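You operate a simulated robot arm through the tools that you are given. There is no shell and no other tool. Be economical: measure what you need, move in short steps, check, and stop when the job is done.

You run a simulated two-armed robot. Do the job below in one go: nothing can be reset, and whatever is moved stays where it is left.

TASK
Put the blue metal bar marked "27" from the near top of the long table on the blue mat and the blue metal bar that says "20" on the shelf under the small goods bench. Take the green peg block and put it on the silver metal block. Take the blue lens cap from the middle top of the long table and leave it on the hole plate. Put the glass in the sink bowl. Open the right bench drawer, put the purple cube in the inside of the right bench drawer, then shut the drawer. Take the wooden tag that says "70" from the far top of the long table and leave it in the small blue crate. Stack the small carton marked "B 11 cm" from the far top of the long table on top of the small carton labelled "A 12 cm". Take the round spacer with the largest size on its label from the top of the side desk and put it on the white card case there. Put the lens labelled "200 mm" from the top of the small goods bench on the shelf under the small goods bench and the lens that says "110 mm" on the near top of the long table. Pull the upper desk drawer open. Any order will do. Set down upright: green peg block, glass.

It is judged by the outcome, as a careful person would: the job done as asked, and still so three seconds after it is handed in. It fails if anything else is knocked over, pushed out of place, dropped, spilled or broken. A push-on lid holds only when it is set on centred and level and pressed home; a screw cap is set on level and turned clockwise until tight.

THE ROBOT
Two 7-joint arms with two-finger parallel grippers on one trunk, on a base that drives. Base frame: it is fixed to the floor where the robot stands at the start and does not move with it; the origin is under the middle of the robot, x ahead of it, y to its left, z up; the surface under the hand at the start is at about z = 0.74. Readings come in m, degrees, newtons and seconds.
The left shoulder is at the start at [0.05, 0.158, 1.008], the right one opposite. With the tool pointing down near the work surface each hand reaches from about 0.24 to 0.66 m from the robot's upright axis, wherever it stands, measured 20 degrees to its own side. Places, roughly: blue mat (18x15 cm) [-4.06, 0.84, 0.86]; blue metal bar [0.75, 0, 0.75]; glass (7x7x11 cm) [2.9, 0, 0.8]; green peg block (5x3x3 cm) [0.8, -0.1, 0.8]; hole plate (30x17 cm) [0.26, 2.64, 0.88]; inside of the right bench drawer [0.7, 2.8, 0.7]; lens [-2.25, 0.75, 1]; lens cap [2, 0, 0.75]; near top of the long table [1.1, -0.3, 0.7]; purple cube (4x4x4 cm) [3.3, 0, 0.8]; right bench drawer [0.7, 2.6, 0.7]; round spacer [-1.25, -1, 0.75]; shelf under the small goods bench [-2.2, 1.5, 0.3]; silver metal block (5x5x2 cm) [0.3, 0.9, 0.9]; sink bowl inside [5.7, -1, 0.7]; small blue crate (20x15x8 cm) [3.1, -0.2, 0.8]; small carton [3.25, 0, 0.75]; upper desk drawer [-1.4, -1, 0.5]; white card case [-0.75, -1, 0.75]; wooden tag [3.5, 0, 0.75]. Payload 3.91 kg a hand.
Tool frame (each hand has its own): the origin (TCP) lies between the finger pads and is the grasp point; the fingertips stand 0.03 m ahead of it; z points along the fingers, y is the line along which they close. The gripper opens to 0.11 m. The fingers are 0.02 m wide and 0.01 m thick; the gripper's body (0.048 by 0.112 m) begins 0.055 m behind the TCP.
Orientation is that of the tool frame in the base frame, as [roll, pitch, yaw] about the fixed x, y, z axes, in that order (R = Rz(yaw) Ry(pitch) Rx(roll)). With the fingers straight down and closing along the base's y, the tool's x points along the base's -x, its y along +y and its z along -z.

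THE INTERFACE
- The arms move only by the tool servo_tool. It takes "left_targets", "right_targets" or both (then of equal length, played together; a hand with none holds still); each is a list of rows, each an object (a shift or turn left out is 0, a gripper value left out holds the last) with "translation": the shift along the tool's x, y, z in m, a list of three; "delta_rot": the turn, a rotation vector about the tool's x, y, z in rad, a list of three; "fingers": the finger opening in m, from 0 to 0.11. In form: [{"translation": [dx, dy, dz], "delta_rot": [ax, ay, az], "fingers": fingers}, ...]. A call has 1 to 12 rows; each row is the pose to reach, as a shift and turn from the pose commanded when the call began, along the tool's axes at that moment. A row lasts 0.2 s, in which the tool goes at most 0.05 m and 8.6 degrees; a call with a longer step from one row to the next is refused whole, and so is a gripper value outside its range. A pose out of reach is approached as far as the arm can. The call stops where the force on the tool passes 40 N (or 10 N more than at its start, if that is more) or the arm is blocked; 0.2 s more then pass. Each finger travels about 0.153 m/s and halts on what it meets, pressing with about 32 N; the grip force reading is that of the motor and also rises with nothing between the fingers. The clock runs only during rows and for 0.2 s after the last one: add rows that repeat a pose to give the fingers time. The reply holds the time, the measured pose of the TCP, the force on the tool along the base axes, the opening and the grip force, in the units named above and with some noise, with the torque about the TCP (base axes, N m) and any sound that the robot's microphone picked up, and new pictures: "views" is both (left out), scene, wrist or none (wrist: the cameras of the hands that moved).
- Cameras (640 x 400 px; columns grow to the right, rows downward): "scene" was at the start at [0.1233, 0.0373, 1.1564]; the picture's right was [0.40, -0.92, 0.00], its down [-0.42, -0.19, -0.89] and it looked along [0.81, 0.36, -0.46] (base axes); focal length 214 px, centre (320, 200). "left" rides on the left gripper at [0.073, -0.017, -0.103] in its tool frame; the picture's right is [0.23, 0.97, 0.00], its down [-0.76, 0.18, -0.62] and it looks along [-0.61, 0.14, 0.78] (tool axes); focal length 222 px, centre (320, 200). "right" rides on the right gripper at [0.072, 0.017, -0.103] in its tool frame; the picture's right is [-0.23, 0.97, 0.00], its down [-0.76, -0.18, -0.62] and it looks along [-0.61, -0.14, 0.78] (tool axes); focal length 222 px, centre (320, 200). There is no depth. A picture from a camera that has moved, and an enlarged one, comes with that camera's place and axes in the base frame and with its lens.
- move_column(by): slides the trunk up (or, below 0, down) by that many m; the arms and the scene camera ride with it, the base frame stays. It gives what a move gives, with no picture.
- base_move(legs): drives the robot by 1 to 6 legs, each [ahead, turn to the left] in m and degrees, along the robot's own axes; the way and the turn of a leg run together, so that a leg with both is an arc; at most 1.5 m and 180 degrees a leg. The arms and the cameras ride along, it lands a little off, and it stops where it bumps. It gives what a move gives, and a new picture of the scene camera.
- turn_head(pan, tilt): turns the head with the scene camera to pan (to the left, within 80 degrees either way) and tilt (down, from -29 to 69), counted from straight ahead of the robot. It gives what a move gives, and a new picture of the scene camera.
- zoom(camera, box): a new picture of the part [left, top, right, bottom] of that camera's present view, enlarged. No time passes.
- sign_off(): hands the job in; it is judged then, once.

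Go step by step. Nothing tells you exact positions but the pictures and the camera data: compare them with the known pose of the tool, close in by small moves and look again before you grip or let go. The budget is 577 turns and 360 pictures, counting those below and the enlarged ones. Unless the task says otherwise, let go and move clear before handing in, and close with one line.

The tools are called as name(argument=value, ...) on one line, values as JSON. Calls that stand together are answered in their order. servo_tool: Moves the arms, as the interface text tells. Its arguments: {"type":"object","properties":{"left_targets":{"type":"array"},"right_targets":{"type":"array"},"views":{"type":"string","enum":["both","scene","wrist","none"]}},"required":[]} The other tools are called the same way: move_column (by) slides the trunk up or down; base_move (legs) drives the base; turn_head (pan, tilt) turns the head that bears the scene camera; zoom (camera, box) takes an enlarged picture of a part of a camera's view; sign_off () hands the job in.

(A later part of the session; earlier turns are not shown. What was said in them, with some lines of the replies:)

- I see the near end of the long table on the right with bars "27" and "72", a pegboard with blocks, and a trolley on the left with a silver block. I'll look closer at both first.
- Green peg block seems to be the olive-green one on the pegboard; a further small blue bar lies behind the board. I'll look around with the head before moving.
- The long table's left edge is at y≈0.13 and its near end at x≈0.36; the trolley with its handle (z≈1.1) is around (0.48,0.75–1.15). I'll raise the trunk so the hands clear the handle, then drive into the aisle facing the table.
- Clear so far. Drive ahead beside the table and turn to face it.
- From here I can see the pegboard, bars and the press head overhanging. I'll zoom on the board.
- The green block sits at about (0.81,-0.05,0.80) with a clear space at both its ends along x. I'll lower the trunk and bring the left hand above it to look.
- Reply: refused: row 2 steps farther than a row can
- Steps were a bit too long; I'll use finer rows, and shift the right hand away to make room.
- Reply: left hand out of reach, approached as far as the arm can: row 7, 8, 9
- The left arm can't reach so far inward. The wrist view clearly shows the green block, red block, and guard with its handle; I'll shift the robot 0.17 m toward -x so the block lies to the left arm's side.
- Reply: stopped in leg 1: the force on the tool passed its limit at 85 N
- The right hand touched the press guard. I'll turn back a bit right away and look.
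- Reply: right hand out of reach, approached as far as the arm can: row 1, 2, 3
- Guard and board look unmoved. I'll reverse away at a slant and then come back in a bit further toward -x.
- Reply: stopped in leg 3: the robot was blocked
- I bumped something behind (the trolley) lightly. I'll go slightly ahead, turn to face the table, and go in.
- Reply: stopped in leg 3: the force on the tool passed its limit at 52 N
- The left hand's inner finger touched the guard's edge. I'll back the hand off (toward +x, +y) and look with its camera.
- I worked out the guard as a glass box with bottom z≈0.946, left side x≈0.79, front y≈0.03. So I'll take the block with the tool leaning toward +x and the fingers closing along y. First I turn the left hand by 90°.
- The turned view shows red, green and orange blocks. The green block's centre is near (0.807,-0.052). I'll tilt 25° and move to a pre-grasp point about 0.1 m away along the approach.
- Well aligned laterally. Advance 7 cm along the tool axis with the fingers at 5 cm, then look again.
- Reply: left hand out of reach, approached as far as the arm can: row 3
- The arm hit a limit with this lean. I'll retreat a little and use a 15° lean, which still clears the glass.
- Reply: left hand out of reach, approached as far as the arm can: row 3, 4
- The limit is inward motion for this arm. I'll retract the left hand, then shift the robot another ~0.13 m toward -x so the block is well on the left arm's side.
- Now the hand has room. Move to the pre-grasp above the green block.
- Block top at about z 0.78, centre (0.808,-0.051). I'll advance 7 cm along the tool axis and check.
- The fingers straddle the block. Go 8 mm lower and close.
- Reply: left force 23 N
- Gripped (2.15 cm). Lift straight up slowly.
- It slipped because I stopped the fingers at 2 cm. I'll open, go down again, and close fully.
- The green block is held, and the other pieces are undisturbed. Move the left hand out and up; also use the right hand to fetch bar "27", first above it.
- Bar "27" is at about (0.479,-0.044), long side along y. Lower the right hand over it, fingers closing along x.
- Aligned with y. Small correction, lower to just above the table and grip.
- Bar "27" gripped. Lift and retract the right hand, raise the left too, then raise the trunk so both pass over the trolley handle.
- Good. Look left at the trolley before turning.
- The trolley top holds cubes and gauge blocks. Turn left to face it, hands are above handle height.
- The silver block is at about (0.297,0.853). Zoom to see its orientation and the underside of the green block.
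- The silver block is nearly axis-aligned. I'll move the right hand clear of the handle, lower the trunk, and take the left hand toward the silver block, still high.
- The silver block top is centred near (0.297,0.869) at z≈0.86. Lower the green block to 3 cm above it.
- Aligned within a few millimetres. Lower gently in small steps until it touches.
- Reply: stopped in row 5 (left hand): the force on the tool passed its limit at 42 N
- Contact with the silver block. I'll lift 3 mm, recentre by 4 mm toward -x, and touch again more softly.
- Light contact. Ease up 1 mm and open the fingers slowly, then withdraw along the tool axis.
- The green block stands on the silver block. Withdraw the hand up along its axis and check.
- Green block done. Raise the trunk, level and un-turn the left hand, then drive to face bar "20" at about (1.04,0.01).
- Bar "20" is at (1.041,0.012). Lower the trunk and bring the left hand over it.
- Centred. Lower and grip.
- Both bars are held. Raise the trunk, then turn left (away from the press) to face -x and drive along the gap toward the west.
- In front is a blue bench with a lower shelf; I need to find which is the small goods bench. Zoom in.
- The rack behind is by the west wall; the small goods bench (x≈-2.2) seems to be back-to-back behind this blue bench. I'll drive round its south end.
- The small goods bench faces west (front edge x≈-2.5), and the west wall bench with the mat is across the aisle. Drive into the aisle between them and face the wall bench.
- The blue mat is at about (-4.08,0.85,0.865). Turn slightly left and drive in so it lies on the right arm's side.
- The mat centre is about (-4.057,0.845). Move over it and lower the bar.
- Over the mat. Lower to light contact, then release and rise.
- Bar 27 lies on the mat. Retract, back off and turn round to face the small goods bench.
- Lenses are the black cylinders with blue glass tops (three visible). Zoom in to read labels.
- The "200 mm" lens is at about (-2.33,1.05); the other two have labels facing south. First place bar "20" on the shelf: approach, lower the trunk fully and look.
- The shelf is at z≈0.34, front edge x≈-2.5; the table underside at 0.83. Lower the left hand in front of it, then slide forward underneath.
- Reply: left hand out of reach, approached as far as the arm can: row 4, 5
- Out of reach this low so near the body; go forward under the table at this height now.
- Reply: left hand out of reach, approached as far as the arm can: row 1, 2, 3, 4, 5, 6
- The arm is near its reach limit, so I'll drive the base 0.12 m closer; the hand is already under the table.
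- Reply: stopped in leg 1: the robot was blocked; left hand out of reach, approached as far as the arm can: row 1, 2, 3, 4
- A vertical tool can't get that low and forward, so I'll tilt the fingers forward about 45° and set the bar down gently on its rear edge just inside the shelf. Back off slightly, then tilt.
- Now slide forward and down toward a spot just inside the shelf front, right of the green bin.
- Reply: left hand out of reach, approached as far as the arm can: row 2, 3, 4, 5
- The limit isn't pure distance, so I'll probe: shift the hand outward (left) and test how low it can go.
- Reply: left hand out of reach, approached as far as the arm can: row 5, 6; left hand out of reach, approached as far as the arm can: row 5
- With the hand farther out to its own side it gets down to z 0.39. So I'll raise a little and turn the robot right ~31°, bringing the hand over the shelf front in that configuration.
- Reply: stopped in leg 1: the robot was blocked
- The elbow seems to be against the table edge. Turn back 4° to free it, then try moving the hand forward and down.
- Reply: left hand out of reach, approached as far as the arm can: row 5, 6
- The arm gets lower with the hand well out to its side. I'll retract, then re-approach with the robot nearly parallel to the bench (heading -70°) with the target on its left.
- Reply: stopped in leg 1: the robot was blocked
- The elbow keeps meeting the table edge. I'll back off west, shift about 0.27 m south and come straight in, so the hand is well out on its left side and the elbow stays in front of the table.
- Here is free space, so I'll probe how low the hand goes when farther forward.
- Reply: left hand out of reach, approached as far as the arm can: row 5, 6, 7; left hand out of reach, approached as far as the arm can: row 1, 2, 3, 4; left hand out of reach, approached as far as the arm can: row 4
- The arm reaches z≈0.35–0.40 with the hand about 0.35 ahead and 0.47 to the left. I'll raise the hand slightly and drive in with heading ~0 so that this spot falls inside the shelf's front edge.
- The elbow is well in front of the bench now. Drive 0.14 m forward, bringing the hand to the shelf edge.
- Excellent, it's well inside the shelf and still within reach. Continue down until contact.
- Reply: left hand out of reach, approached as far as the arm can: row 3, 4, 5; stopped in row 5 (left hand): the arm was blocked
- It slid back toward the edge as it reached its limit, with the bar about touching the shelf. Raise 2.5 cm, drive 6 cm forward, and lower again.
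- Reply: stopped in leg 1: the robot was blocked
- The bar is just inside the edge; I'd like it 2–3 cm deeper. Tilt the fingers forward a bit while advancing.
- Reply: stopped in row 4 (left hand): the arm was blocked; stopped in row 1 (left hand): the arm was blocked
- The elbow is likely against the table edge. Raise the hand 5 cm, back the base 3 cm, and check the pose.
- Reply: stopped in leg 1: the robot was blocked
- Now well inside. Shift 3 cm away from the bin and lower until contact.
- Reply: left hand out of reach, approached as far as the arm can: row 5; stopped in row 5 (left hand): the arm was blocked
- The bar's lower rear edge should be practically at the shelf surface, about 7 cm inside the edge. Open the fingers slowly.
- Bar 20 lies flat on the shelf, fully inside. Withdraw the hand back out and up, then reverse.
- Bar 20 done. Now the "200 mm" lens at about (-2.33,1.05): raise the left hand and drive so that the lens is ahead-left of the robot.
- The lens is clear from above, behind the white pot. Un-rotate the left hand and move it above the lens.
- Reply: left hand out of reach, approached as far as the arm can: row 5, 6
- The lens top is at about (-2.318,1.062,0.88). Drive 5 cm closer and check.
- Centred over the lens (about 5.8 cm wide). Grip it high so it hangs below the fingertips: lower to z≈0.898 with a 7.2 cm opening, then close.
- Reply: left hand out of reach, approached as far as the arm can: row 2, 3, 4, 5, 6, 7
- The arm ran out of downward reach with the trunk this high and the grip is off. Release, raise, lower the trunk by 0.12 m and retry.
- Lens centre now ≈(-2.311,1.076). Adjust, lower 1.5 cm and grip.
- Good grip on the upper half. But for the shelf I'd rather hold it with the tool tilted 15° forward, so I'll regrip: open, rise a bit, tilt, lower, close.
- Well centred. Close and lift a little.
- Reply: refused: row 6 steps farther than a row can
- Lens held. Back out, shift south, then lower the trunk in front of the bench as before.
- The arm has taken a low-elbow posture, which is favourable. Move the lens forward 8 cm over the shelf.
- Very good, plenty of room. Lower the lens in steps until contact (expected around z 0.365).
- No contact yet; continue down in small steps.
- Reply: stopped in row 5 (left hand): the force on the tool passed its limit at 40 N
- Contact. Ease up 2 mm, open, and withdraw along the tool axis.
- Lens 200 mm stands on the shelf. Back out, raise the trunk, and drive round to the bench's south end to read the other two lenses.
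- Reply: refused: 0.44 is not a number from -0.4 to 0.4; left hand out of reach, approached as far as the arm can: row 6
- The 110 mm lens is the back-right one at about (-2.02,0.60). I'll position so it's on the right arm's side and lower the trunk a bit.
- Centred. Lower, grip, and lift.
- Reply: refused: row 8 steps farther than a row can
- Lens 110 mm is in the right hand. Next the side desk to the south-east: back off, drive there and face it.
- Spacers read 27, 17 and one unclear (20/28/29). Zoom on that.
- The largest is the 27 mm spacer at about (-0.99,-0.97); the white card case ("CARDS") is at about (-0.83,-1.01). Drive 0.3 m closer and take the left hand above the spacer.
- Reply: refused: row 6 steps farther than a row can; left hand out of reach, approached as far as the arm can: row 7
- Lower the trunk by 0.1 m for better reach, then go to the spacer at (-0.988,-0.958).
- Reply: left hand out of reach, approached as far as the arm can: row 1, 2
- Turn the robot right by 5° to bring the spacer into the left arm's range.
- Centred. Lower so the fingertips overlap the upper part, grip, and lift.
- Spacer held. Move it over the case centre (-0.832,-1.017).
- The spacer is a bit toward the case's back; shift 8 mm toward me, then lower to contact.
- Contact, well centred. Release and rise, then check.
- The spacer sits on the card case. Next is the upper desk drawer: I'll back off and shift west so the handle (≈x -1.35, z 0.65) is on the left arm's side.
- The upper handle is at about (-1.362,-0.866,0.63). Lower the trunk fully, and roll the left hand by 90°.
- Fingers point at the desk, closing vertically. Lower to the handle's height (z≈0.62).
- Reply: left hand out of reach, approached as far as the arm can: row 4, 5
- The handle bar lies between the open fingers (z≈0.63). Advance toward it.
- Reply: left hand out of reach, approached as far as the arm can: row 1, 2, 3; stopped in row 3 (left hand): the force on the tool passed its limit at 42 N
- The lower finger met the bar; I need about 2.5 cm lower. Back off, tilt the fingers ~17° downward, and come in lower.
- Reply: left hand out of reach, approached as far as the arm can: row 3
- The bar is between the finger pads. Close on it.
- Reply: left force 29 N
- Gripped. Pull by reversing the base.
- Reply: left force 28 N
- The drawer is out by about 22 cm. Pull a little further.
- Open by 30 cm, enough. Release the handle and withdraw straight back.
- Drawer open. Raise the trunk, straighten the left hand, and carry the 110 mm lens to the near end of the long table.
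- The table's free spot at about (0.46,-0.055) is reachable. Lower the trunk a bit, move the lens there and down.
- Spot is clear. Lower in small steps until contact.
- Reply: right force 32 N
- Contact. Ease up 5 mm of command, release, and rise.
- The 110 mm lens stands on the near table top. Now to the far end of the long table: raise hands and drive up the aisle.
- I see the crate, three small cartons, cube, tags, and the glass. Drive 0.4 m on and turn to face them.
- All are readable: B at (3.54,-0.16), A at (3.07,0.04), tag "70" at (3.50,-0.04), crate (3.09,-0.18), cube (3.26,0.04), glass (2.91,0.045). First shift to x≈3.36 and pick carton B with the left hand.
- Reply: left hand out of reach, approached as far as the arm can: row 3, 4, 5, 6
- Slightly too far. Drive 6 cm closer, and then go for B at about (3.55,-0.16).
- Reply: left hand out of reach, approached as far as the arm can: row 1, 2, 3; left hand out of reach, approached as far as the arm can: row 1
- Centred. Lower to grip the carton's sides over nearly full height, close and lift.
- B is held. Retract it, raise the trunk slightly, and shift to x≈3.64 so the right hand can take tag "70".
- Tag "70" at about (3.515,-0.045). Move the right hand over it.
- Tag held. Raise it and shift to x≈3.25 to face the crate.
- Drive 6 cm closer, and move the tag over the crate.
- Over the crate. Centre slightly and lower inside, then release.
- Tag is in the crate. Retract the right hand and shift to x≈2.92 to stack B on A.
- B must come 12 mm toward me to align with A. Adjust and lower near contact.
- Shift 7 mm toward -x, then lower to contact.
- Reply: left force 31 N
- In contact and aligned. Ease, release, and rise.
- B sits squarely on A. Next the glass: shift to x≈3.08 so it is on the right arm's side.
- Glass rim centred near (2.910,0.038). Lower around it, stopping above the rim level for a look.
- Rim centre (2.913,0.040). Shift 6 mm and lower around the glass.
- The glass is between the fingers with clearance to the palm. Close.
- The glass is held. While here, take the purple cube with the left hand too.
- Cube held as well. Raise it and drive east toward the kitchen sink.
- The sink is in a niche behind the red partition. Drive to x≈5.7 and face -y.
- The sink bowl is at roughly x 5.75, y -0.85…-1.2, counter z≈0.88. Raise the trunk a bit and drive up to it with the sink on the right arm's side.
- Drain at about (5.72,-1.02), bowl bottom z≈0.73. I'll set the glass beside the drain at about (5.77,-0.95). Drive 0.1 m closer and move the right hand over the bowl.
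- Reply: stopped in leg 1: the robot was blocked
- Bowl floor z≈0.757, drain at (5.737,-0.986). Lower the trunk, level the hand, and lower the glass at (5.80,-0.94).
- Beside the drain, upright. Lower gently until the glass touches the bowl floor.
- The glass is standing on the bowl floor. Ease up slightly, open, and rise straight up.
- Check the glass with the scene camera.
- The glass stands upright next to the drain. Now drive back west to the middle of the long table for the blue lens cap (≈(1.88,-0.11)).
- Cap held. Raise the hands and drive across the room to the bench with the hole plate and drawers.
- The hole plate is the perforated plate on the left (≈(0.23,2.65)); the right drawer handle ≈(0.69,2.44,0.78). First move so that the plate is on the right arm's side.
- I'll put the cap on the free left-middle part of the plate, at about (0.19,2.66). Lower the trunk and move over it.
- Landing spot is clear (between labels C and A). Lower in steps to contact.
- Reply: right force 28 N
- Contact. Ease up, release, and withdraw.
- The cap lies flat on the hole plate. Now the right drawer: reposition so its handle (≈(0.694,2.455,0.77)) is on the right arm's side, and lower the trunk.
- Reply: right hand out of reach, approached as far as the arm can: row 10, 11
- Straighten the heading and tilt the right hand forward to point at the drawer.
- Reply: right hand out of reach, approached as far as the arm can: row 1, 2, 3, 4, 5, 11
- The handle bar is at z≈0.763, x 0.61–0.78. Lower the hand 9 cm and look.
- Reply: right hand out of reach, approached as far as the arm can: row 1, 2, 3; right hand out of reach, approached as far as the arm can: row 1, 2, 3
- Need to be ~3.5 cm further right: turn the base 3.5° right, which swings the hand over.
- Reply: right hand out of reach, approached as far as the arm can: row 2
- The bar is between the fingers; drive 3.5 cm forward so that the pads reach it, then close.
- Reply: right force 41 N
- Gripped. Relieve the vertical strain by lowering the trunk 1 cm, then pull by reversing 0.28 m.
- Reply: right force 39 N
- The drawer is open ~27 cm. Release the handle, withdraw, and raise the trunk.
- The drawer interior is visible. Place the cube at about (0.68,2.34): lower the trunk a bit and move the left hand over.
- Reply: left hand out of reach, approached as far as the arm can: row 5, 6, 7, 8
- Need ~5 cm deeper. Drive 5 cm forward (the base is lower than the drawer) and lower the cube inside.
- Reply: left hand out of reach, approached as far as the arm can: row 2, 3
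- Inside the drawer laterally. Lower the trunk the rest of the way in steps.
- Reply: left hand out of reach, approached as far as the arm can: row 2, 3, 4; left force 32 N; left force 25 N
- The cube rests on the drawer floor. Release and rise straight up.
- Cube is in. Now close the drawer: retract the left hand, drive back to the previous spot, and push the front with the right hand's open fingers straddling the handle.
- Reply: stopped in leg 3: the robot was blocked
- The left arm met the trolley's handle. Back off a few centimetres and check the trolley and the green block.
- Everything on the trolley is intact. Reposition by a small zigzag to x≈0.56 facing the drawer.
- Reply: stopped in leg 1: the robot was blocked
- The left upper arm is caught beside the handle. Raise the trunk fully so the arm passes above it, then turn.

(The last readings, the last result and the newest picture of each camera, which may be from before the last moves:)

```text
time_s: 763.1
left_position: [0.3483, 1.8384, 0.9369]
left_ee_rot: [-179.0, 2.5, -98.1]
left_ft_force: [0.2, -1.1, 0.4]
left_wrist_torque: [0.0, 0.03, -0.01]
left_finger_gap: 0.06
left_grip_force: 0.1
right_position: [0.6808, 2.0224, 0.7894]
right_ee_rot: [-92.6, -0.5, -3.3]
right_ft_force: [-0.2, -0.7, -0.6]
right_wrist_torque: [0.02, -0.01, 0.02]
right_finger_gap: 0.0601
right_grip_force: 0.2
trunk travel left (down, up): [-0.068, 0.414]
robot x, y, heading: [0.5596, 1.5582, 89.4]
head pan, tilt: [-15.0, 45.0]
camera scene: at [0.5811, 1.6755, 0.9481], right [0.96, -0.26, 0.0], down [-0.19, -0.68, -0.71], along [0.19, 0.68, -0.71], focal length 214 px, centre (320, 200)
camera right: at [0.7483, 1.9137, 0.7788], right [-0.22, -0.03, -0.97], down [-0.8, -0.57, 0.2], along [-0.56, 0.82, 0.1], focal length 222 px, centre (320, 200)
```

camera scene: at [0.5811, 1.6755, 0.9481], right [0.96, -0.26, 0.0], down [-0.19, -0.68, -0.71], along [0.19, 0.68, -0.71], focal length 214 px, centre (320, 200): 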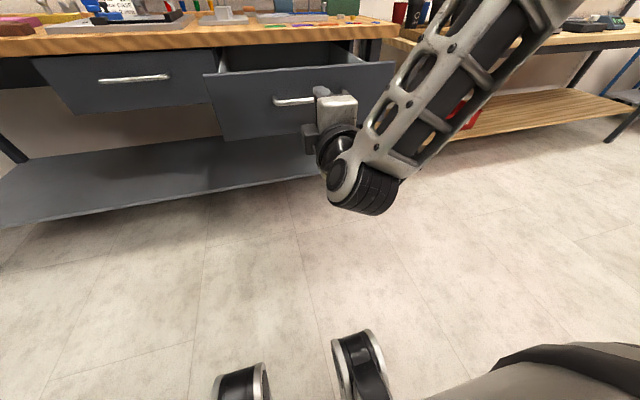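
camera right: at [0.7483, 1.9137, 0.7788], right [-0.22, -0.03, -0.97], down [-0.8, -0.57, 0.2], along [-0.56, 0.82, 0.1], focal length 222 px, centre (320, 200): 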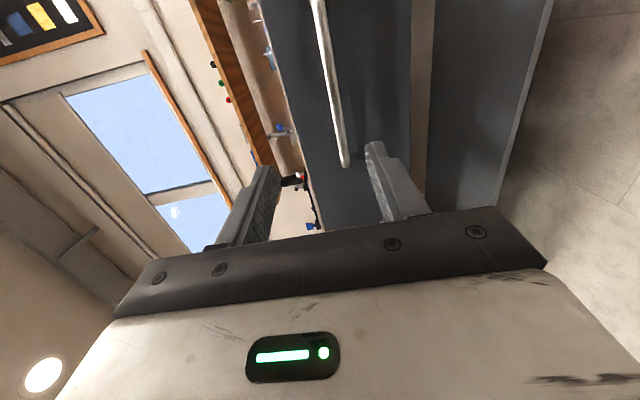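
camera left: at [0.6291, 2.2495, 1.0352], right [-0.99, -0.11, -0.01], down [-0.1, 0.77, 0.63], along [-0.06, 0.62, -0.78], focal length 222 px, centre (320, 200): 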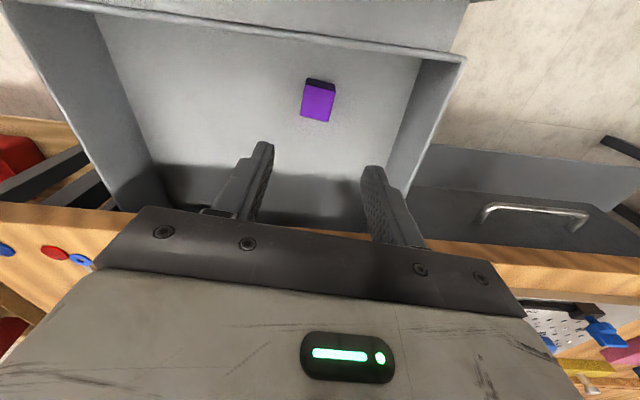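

Lower 2 cm so the fingers straddle the handle, then drive forward to push the drawer shut.

move_column(by=-0.023)

servo_tool(right_targets=[{"fingers": 0.07}], views="none")

base_move(legs=[[0.3, 0]])

```text
time_s: 763.8
left_position: [0.3487, 1.8373, 0.9147]
left_ee_rot: [-179.2, 2.5, -98.1]
left_ft_force: [-0.2, 0.2, 0.6]
left_wrist_torque: [-0.02, -0.02, 0.03]
left_finger_gap: 0.0599
left_grip_force: 0.0
right_position: [0.6806, 2.0216, 0.7668]
right_ee_rot: [-92.5, -0.5, -3.2]
right_ft_force: [-0.7, 0.3, -0.3]
right_wrist_torque: [0.01, 0.02, 0.01]
right_finger_gap: 0.0599
right_grip_force: 0.0
trunk travel left (down, up): [-0.045, 0.437]
robot x, y, heading: [0.5601, 1.5552, 89.6]
head pan, tilt: [-15.0, 45.0]
```

```text
time_s: 764.2
left_position: [0.3472, 1.837, 0.9137]
left_ee_rot: [-179.2, 2.5, -98.1]
left_ft_force: [0.3, -0.3, 0.0]
left_wrist_torque: [-0.01, 0.0, 0.0]
left_finger_gap: 0.0599
left_grip_force: 0.1
right_position: [0.6808, 2.0212, 0.7672]
right_ee_rot: [-92.6, -0.5, -3.1]
right_ft_force: [0.2, 0.4, 0.1]
right_wrist_torque: [0.01, 0.0, 0.03]
right_finger_gap: 0.0703
right_grip_force: 0.1
trunk travel left (down, up): [-0.045, 0.437]
robot x, y, heading: [0.563, 1.5557, 89.6]
head pan, tilt: [-15.0, 45.0]
```

```text
time_s: 766.2
left_position: [0.3501, 2.1374, 0.9146]
left_ee_rot: [-179.2, 2.6, -98.2]
left_ft_force: [0.3, -0.2, -0.3]
left_wrist_torque: [-0.02, -0.02, 0.01]
left_finger_gap: 0.06
left_grip_force: 0.0
right_position: [0.6833, 2.3213, 0.7662]
right_ee_rot: [-92.6, -0.4, -3.3]
right_ft_force: [0.0, -0.6, -0.6]
right_wrist_torque: [-0.01, -0.01, -0.01]
right_finger_gap: 0.07
right_grip_force: 0.1
trunk travel left (down, up): [-0.045, 0.437]
robot x, y, heading: [0.5623, 1.8555, 89.7]
head pan, tilt: [-15.0, 45.0]
camera scene: at [0.5832, 1.9751, 0.925], right [0.96, -0.27, 0.0], down [-0.19, -0.68, -0.71], along [0.19, 0.68, -0.71], focal length 214 px, centre (320, 200)
```

scene: 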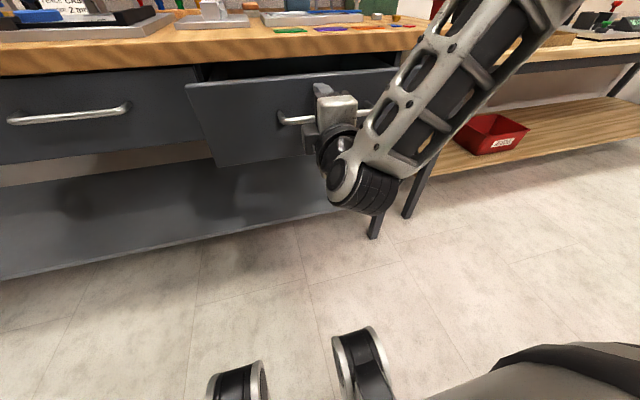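

It is closing smoothly. Continue forward until it shuts.

base_move(legs=[[0.1, 0]])

base_move(legs=[[0.05, 0]])

```text
time_s: 767.4
left_position: [0.3499, 2.2357, 0.9152]
left_ee_rot: [-179.1, 2.6, -98.2]
left_ft_force: [1.9, -0.3, -0.7]
left_wrist_torque: [-0.02, 0.01, -0.02]
left_finger_gap: 0.06
left_grip_force: 0.1
right_position: [0.6835, 2.4211, 0.7652]
right_ee_rot: [-92.7, -0.6, -3.2]
right_ft_force: [0.1, -0.1, 0.4]
right_wrist_torque: [0.07, 0.02, -0.03]
right_finger_gap: 0.0702
right_grip_force: 0.0
trunk travel left (down, up): [-0.045, 0.437]
robot x, y, heading: [0.5654, 1.9548, 89.9]
head pan, tilt: [-15.0, 45.0]
camera scene: at [0.5839, 2.0738, 0.925], right [0.96, -0.27, 0.0], down [-0.19, -0.68, -0.71], along [0.19, 0.68, -0.71], focal length 214 px, centre (320, 200)
```

scene: 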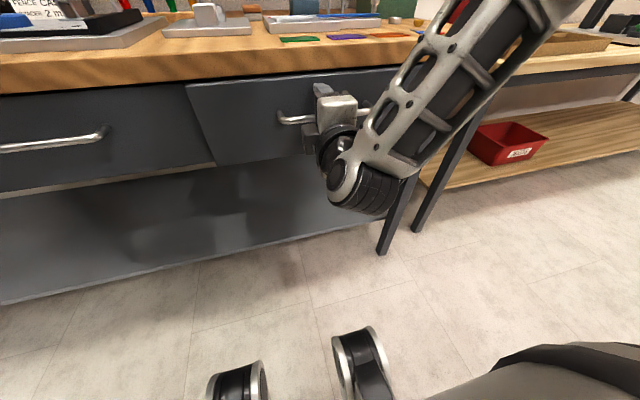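

```text
time_s: 768.3
left_position: [0.3517, 2.2676, 0.9149]
left_ee_rot: [-179.1, 2.6, -98.2]
left_ft_force: [0.3, 0.5, 0.2]
left_wrist_torque: [0.01, -0.01, 0.02]
left_finger_gap: 0.0595
left_grip_force: 0.0
right_position: [0.6842, 2.4472, 0.765]
right_ee_rot: [-92.5, -0.6, -3.0]
right_ft_force: [0.6, -7.2, 2.5]
right_wrist_torque: [0.42, 0.08, 0.02]
right_finger_gap: 0.071
right_grip_force: 0.5
trunk travel left (down, up): [-0.045, 0.437]
robot x, y, heading: [0.5642, 1.9853, 89.4]
head pan, tilt: [-15.0, 45.0]
stopped in leg 1: the force on the tool passed its limit at 105 N (the readings are from after the stop); the commanded pose is now the measured one
camera scene: at [0.5843, 2.105, 0.9251], right [0.96, -0.27, 0.0], down [-0.19, -0.68, -0.71], along [0.19, 0.68, -0.71], focal length 214 px, centre (320, 200)
```

scene: 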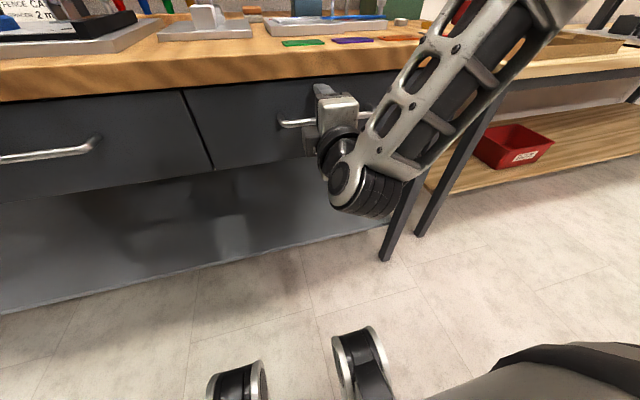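

The drawer is flush. Back away carefully and check the bench.

base_move(legs=[[-0.35, 0]])

move_column(by=0.4)

turn_head(pan=0, tilt=35)

zoom(camera="scene", box=[150, 110, 450, 280])

```text
time_s: 770.5
left_position: [0.3497, 1.9246, 0.9133]
left_ee_rot: [-179.1, 2.5, -98.3]
left_ft_force: [0.6, 0.5, -0.5]
left_wrist_torque: [-0.02, 0.03, 0.0]
left_finger_gap: 0.0599
left_grip_force: 0.1
right_position: [0.6819, 2.101, 0.7658]
right_ee_rot: [-92.8, -0.6, -3.2]
right_ft_force: [0.4, -0.1, 0.1]
right_wrist_torque: [0.0, -0.01, -0.01]
right_finger_gap: 0.0703
right_grip_force: 0.1
trunk travel left (down, up): [-0.045, 0.437]
robot x, y, heading: [0.5611, 1.6432, 89.5]
head pan, tilt: [-15.0, 45.0]
camera scene: at [0.5814, 1.7605, 0.925], right [0.96, -0.27, 0.0], down [-0.19, -0.68, -0.71], along [0.19, 0.68, -0.71], focal length 214 px, centre (320, 200)
```

scene: 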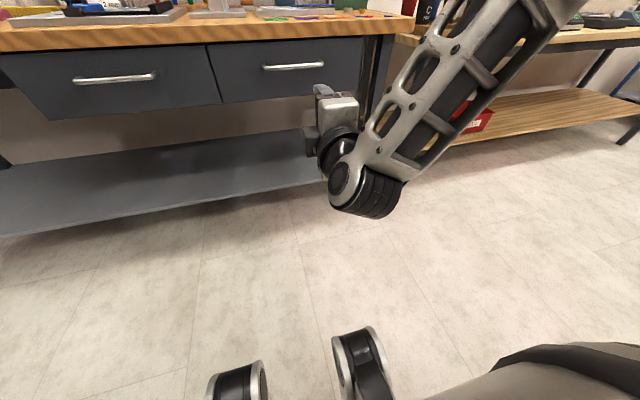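

```text
time_s: 774.4
left_position: [0.3492, 1.9242, 1.3143]
left_ee_rot: [-179.1, 2.5, -98.3]
left_ft_force: [-0.9, -0.3, 0.2]
left_wrist_torque: [-0.03, 0.0, 0.02]
left_finger_gap: 0.06
left_grip_force: 0.0
right_position: [0.6824, 2.1025, 1.165]
right_ee_rot: [-92.7, -0.5, -3.2]
right_ft_force: [-0.1, -0.3, 0.1]
right_wrist_torque: [-0.03, -0.01, 0.01]
right_finger_gap: 0.0701
right_grip_force: 0.1
trunk travel left (down, up): [-0.445, 0.037]
robot x, y, heading: [0.556, 1.6381, 89.1]
head pan, tilt: [-15.0, 45.0]
```

```text
time_s: 775.1
left_position: [0.3484, 1.9236, 1.3138]
left_ee_rot: [-179.1, 2.5, -98.3]
left_ft_force: [0.1, 0.2, -0.1]
left_wrist_torque: [-0.01, -0.01, -0.01]
left_finger_gap: 0.06
left_grip_force: 0.1
right_position: [0.6834, 2.1006, 1.1662]
right_ee_rot: [-92.7, -0.5, -3.2]
right_ft_force: [-0.5, -0.2, -0.1]
right_wrist_torque: [0.02, 0.01, -0.02]
right_finger_gap: 0.0701
right_grip_force: 0.2
trunk travel left (down, up): [-0.445, 0.037]
robot x, y, heading: [0.5605, 1.6429, 89.6]
head pan, tilt: [0.0, 35.0]
camera scene: at [0.5605, 1.7702, 1.3398], right [1.0, -0.01, 0.0], down [-0.01, -0.57, -0.82], along [0.01, 0.82, -0.57], focal length 214 px, centre (320, 200)
```

scene: 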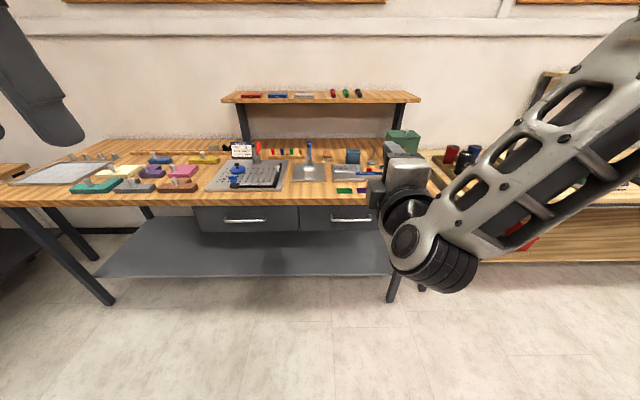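

```text
2.13 times, centred on (300, 195) of scene
camera zoom: at [0.5605, 1.7702, 1.3398], right [1.0, -0.01, 0.0], down [-0.01, -0.57, -0.82], along [0.01, 0.82, -0.57], focal length 458 px, centre (363, 211)
```

zoom: 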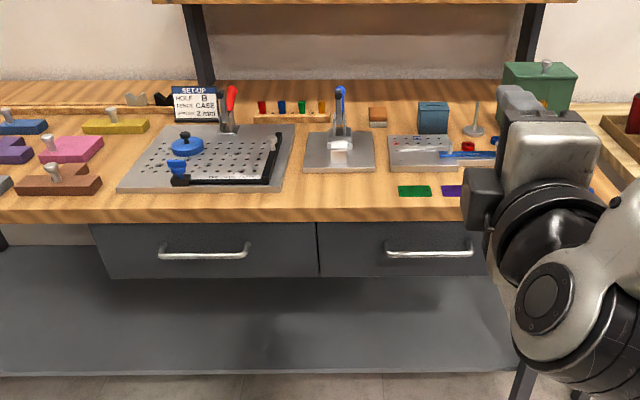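

Both bench drawers are shut, the cap is on the plate, and every other item has been placed and checked. Both hands are empty and clear, so I'm handing in.

sign_off()

```text
The job is handed in.
```

I did every part of the job, and nothing I checked had fallen or shifted out of place; I signed off with both hands empty and clear. The hands hit the press guard twice, and the arm and base bumped the trolley and the small goods bench. The guard looked unmoved at the time, and at my last look nothing on the trolley had shifted.
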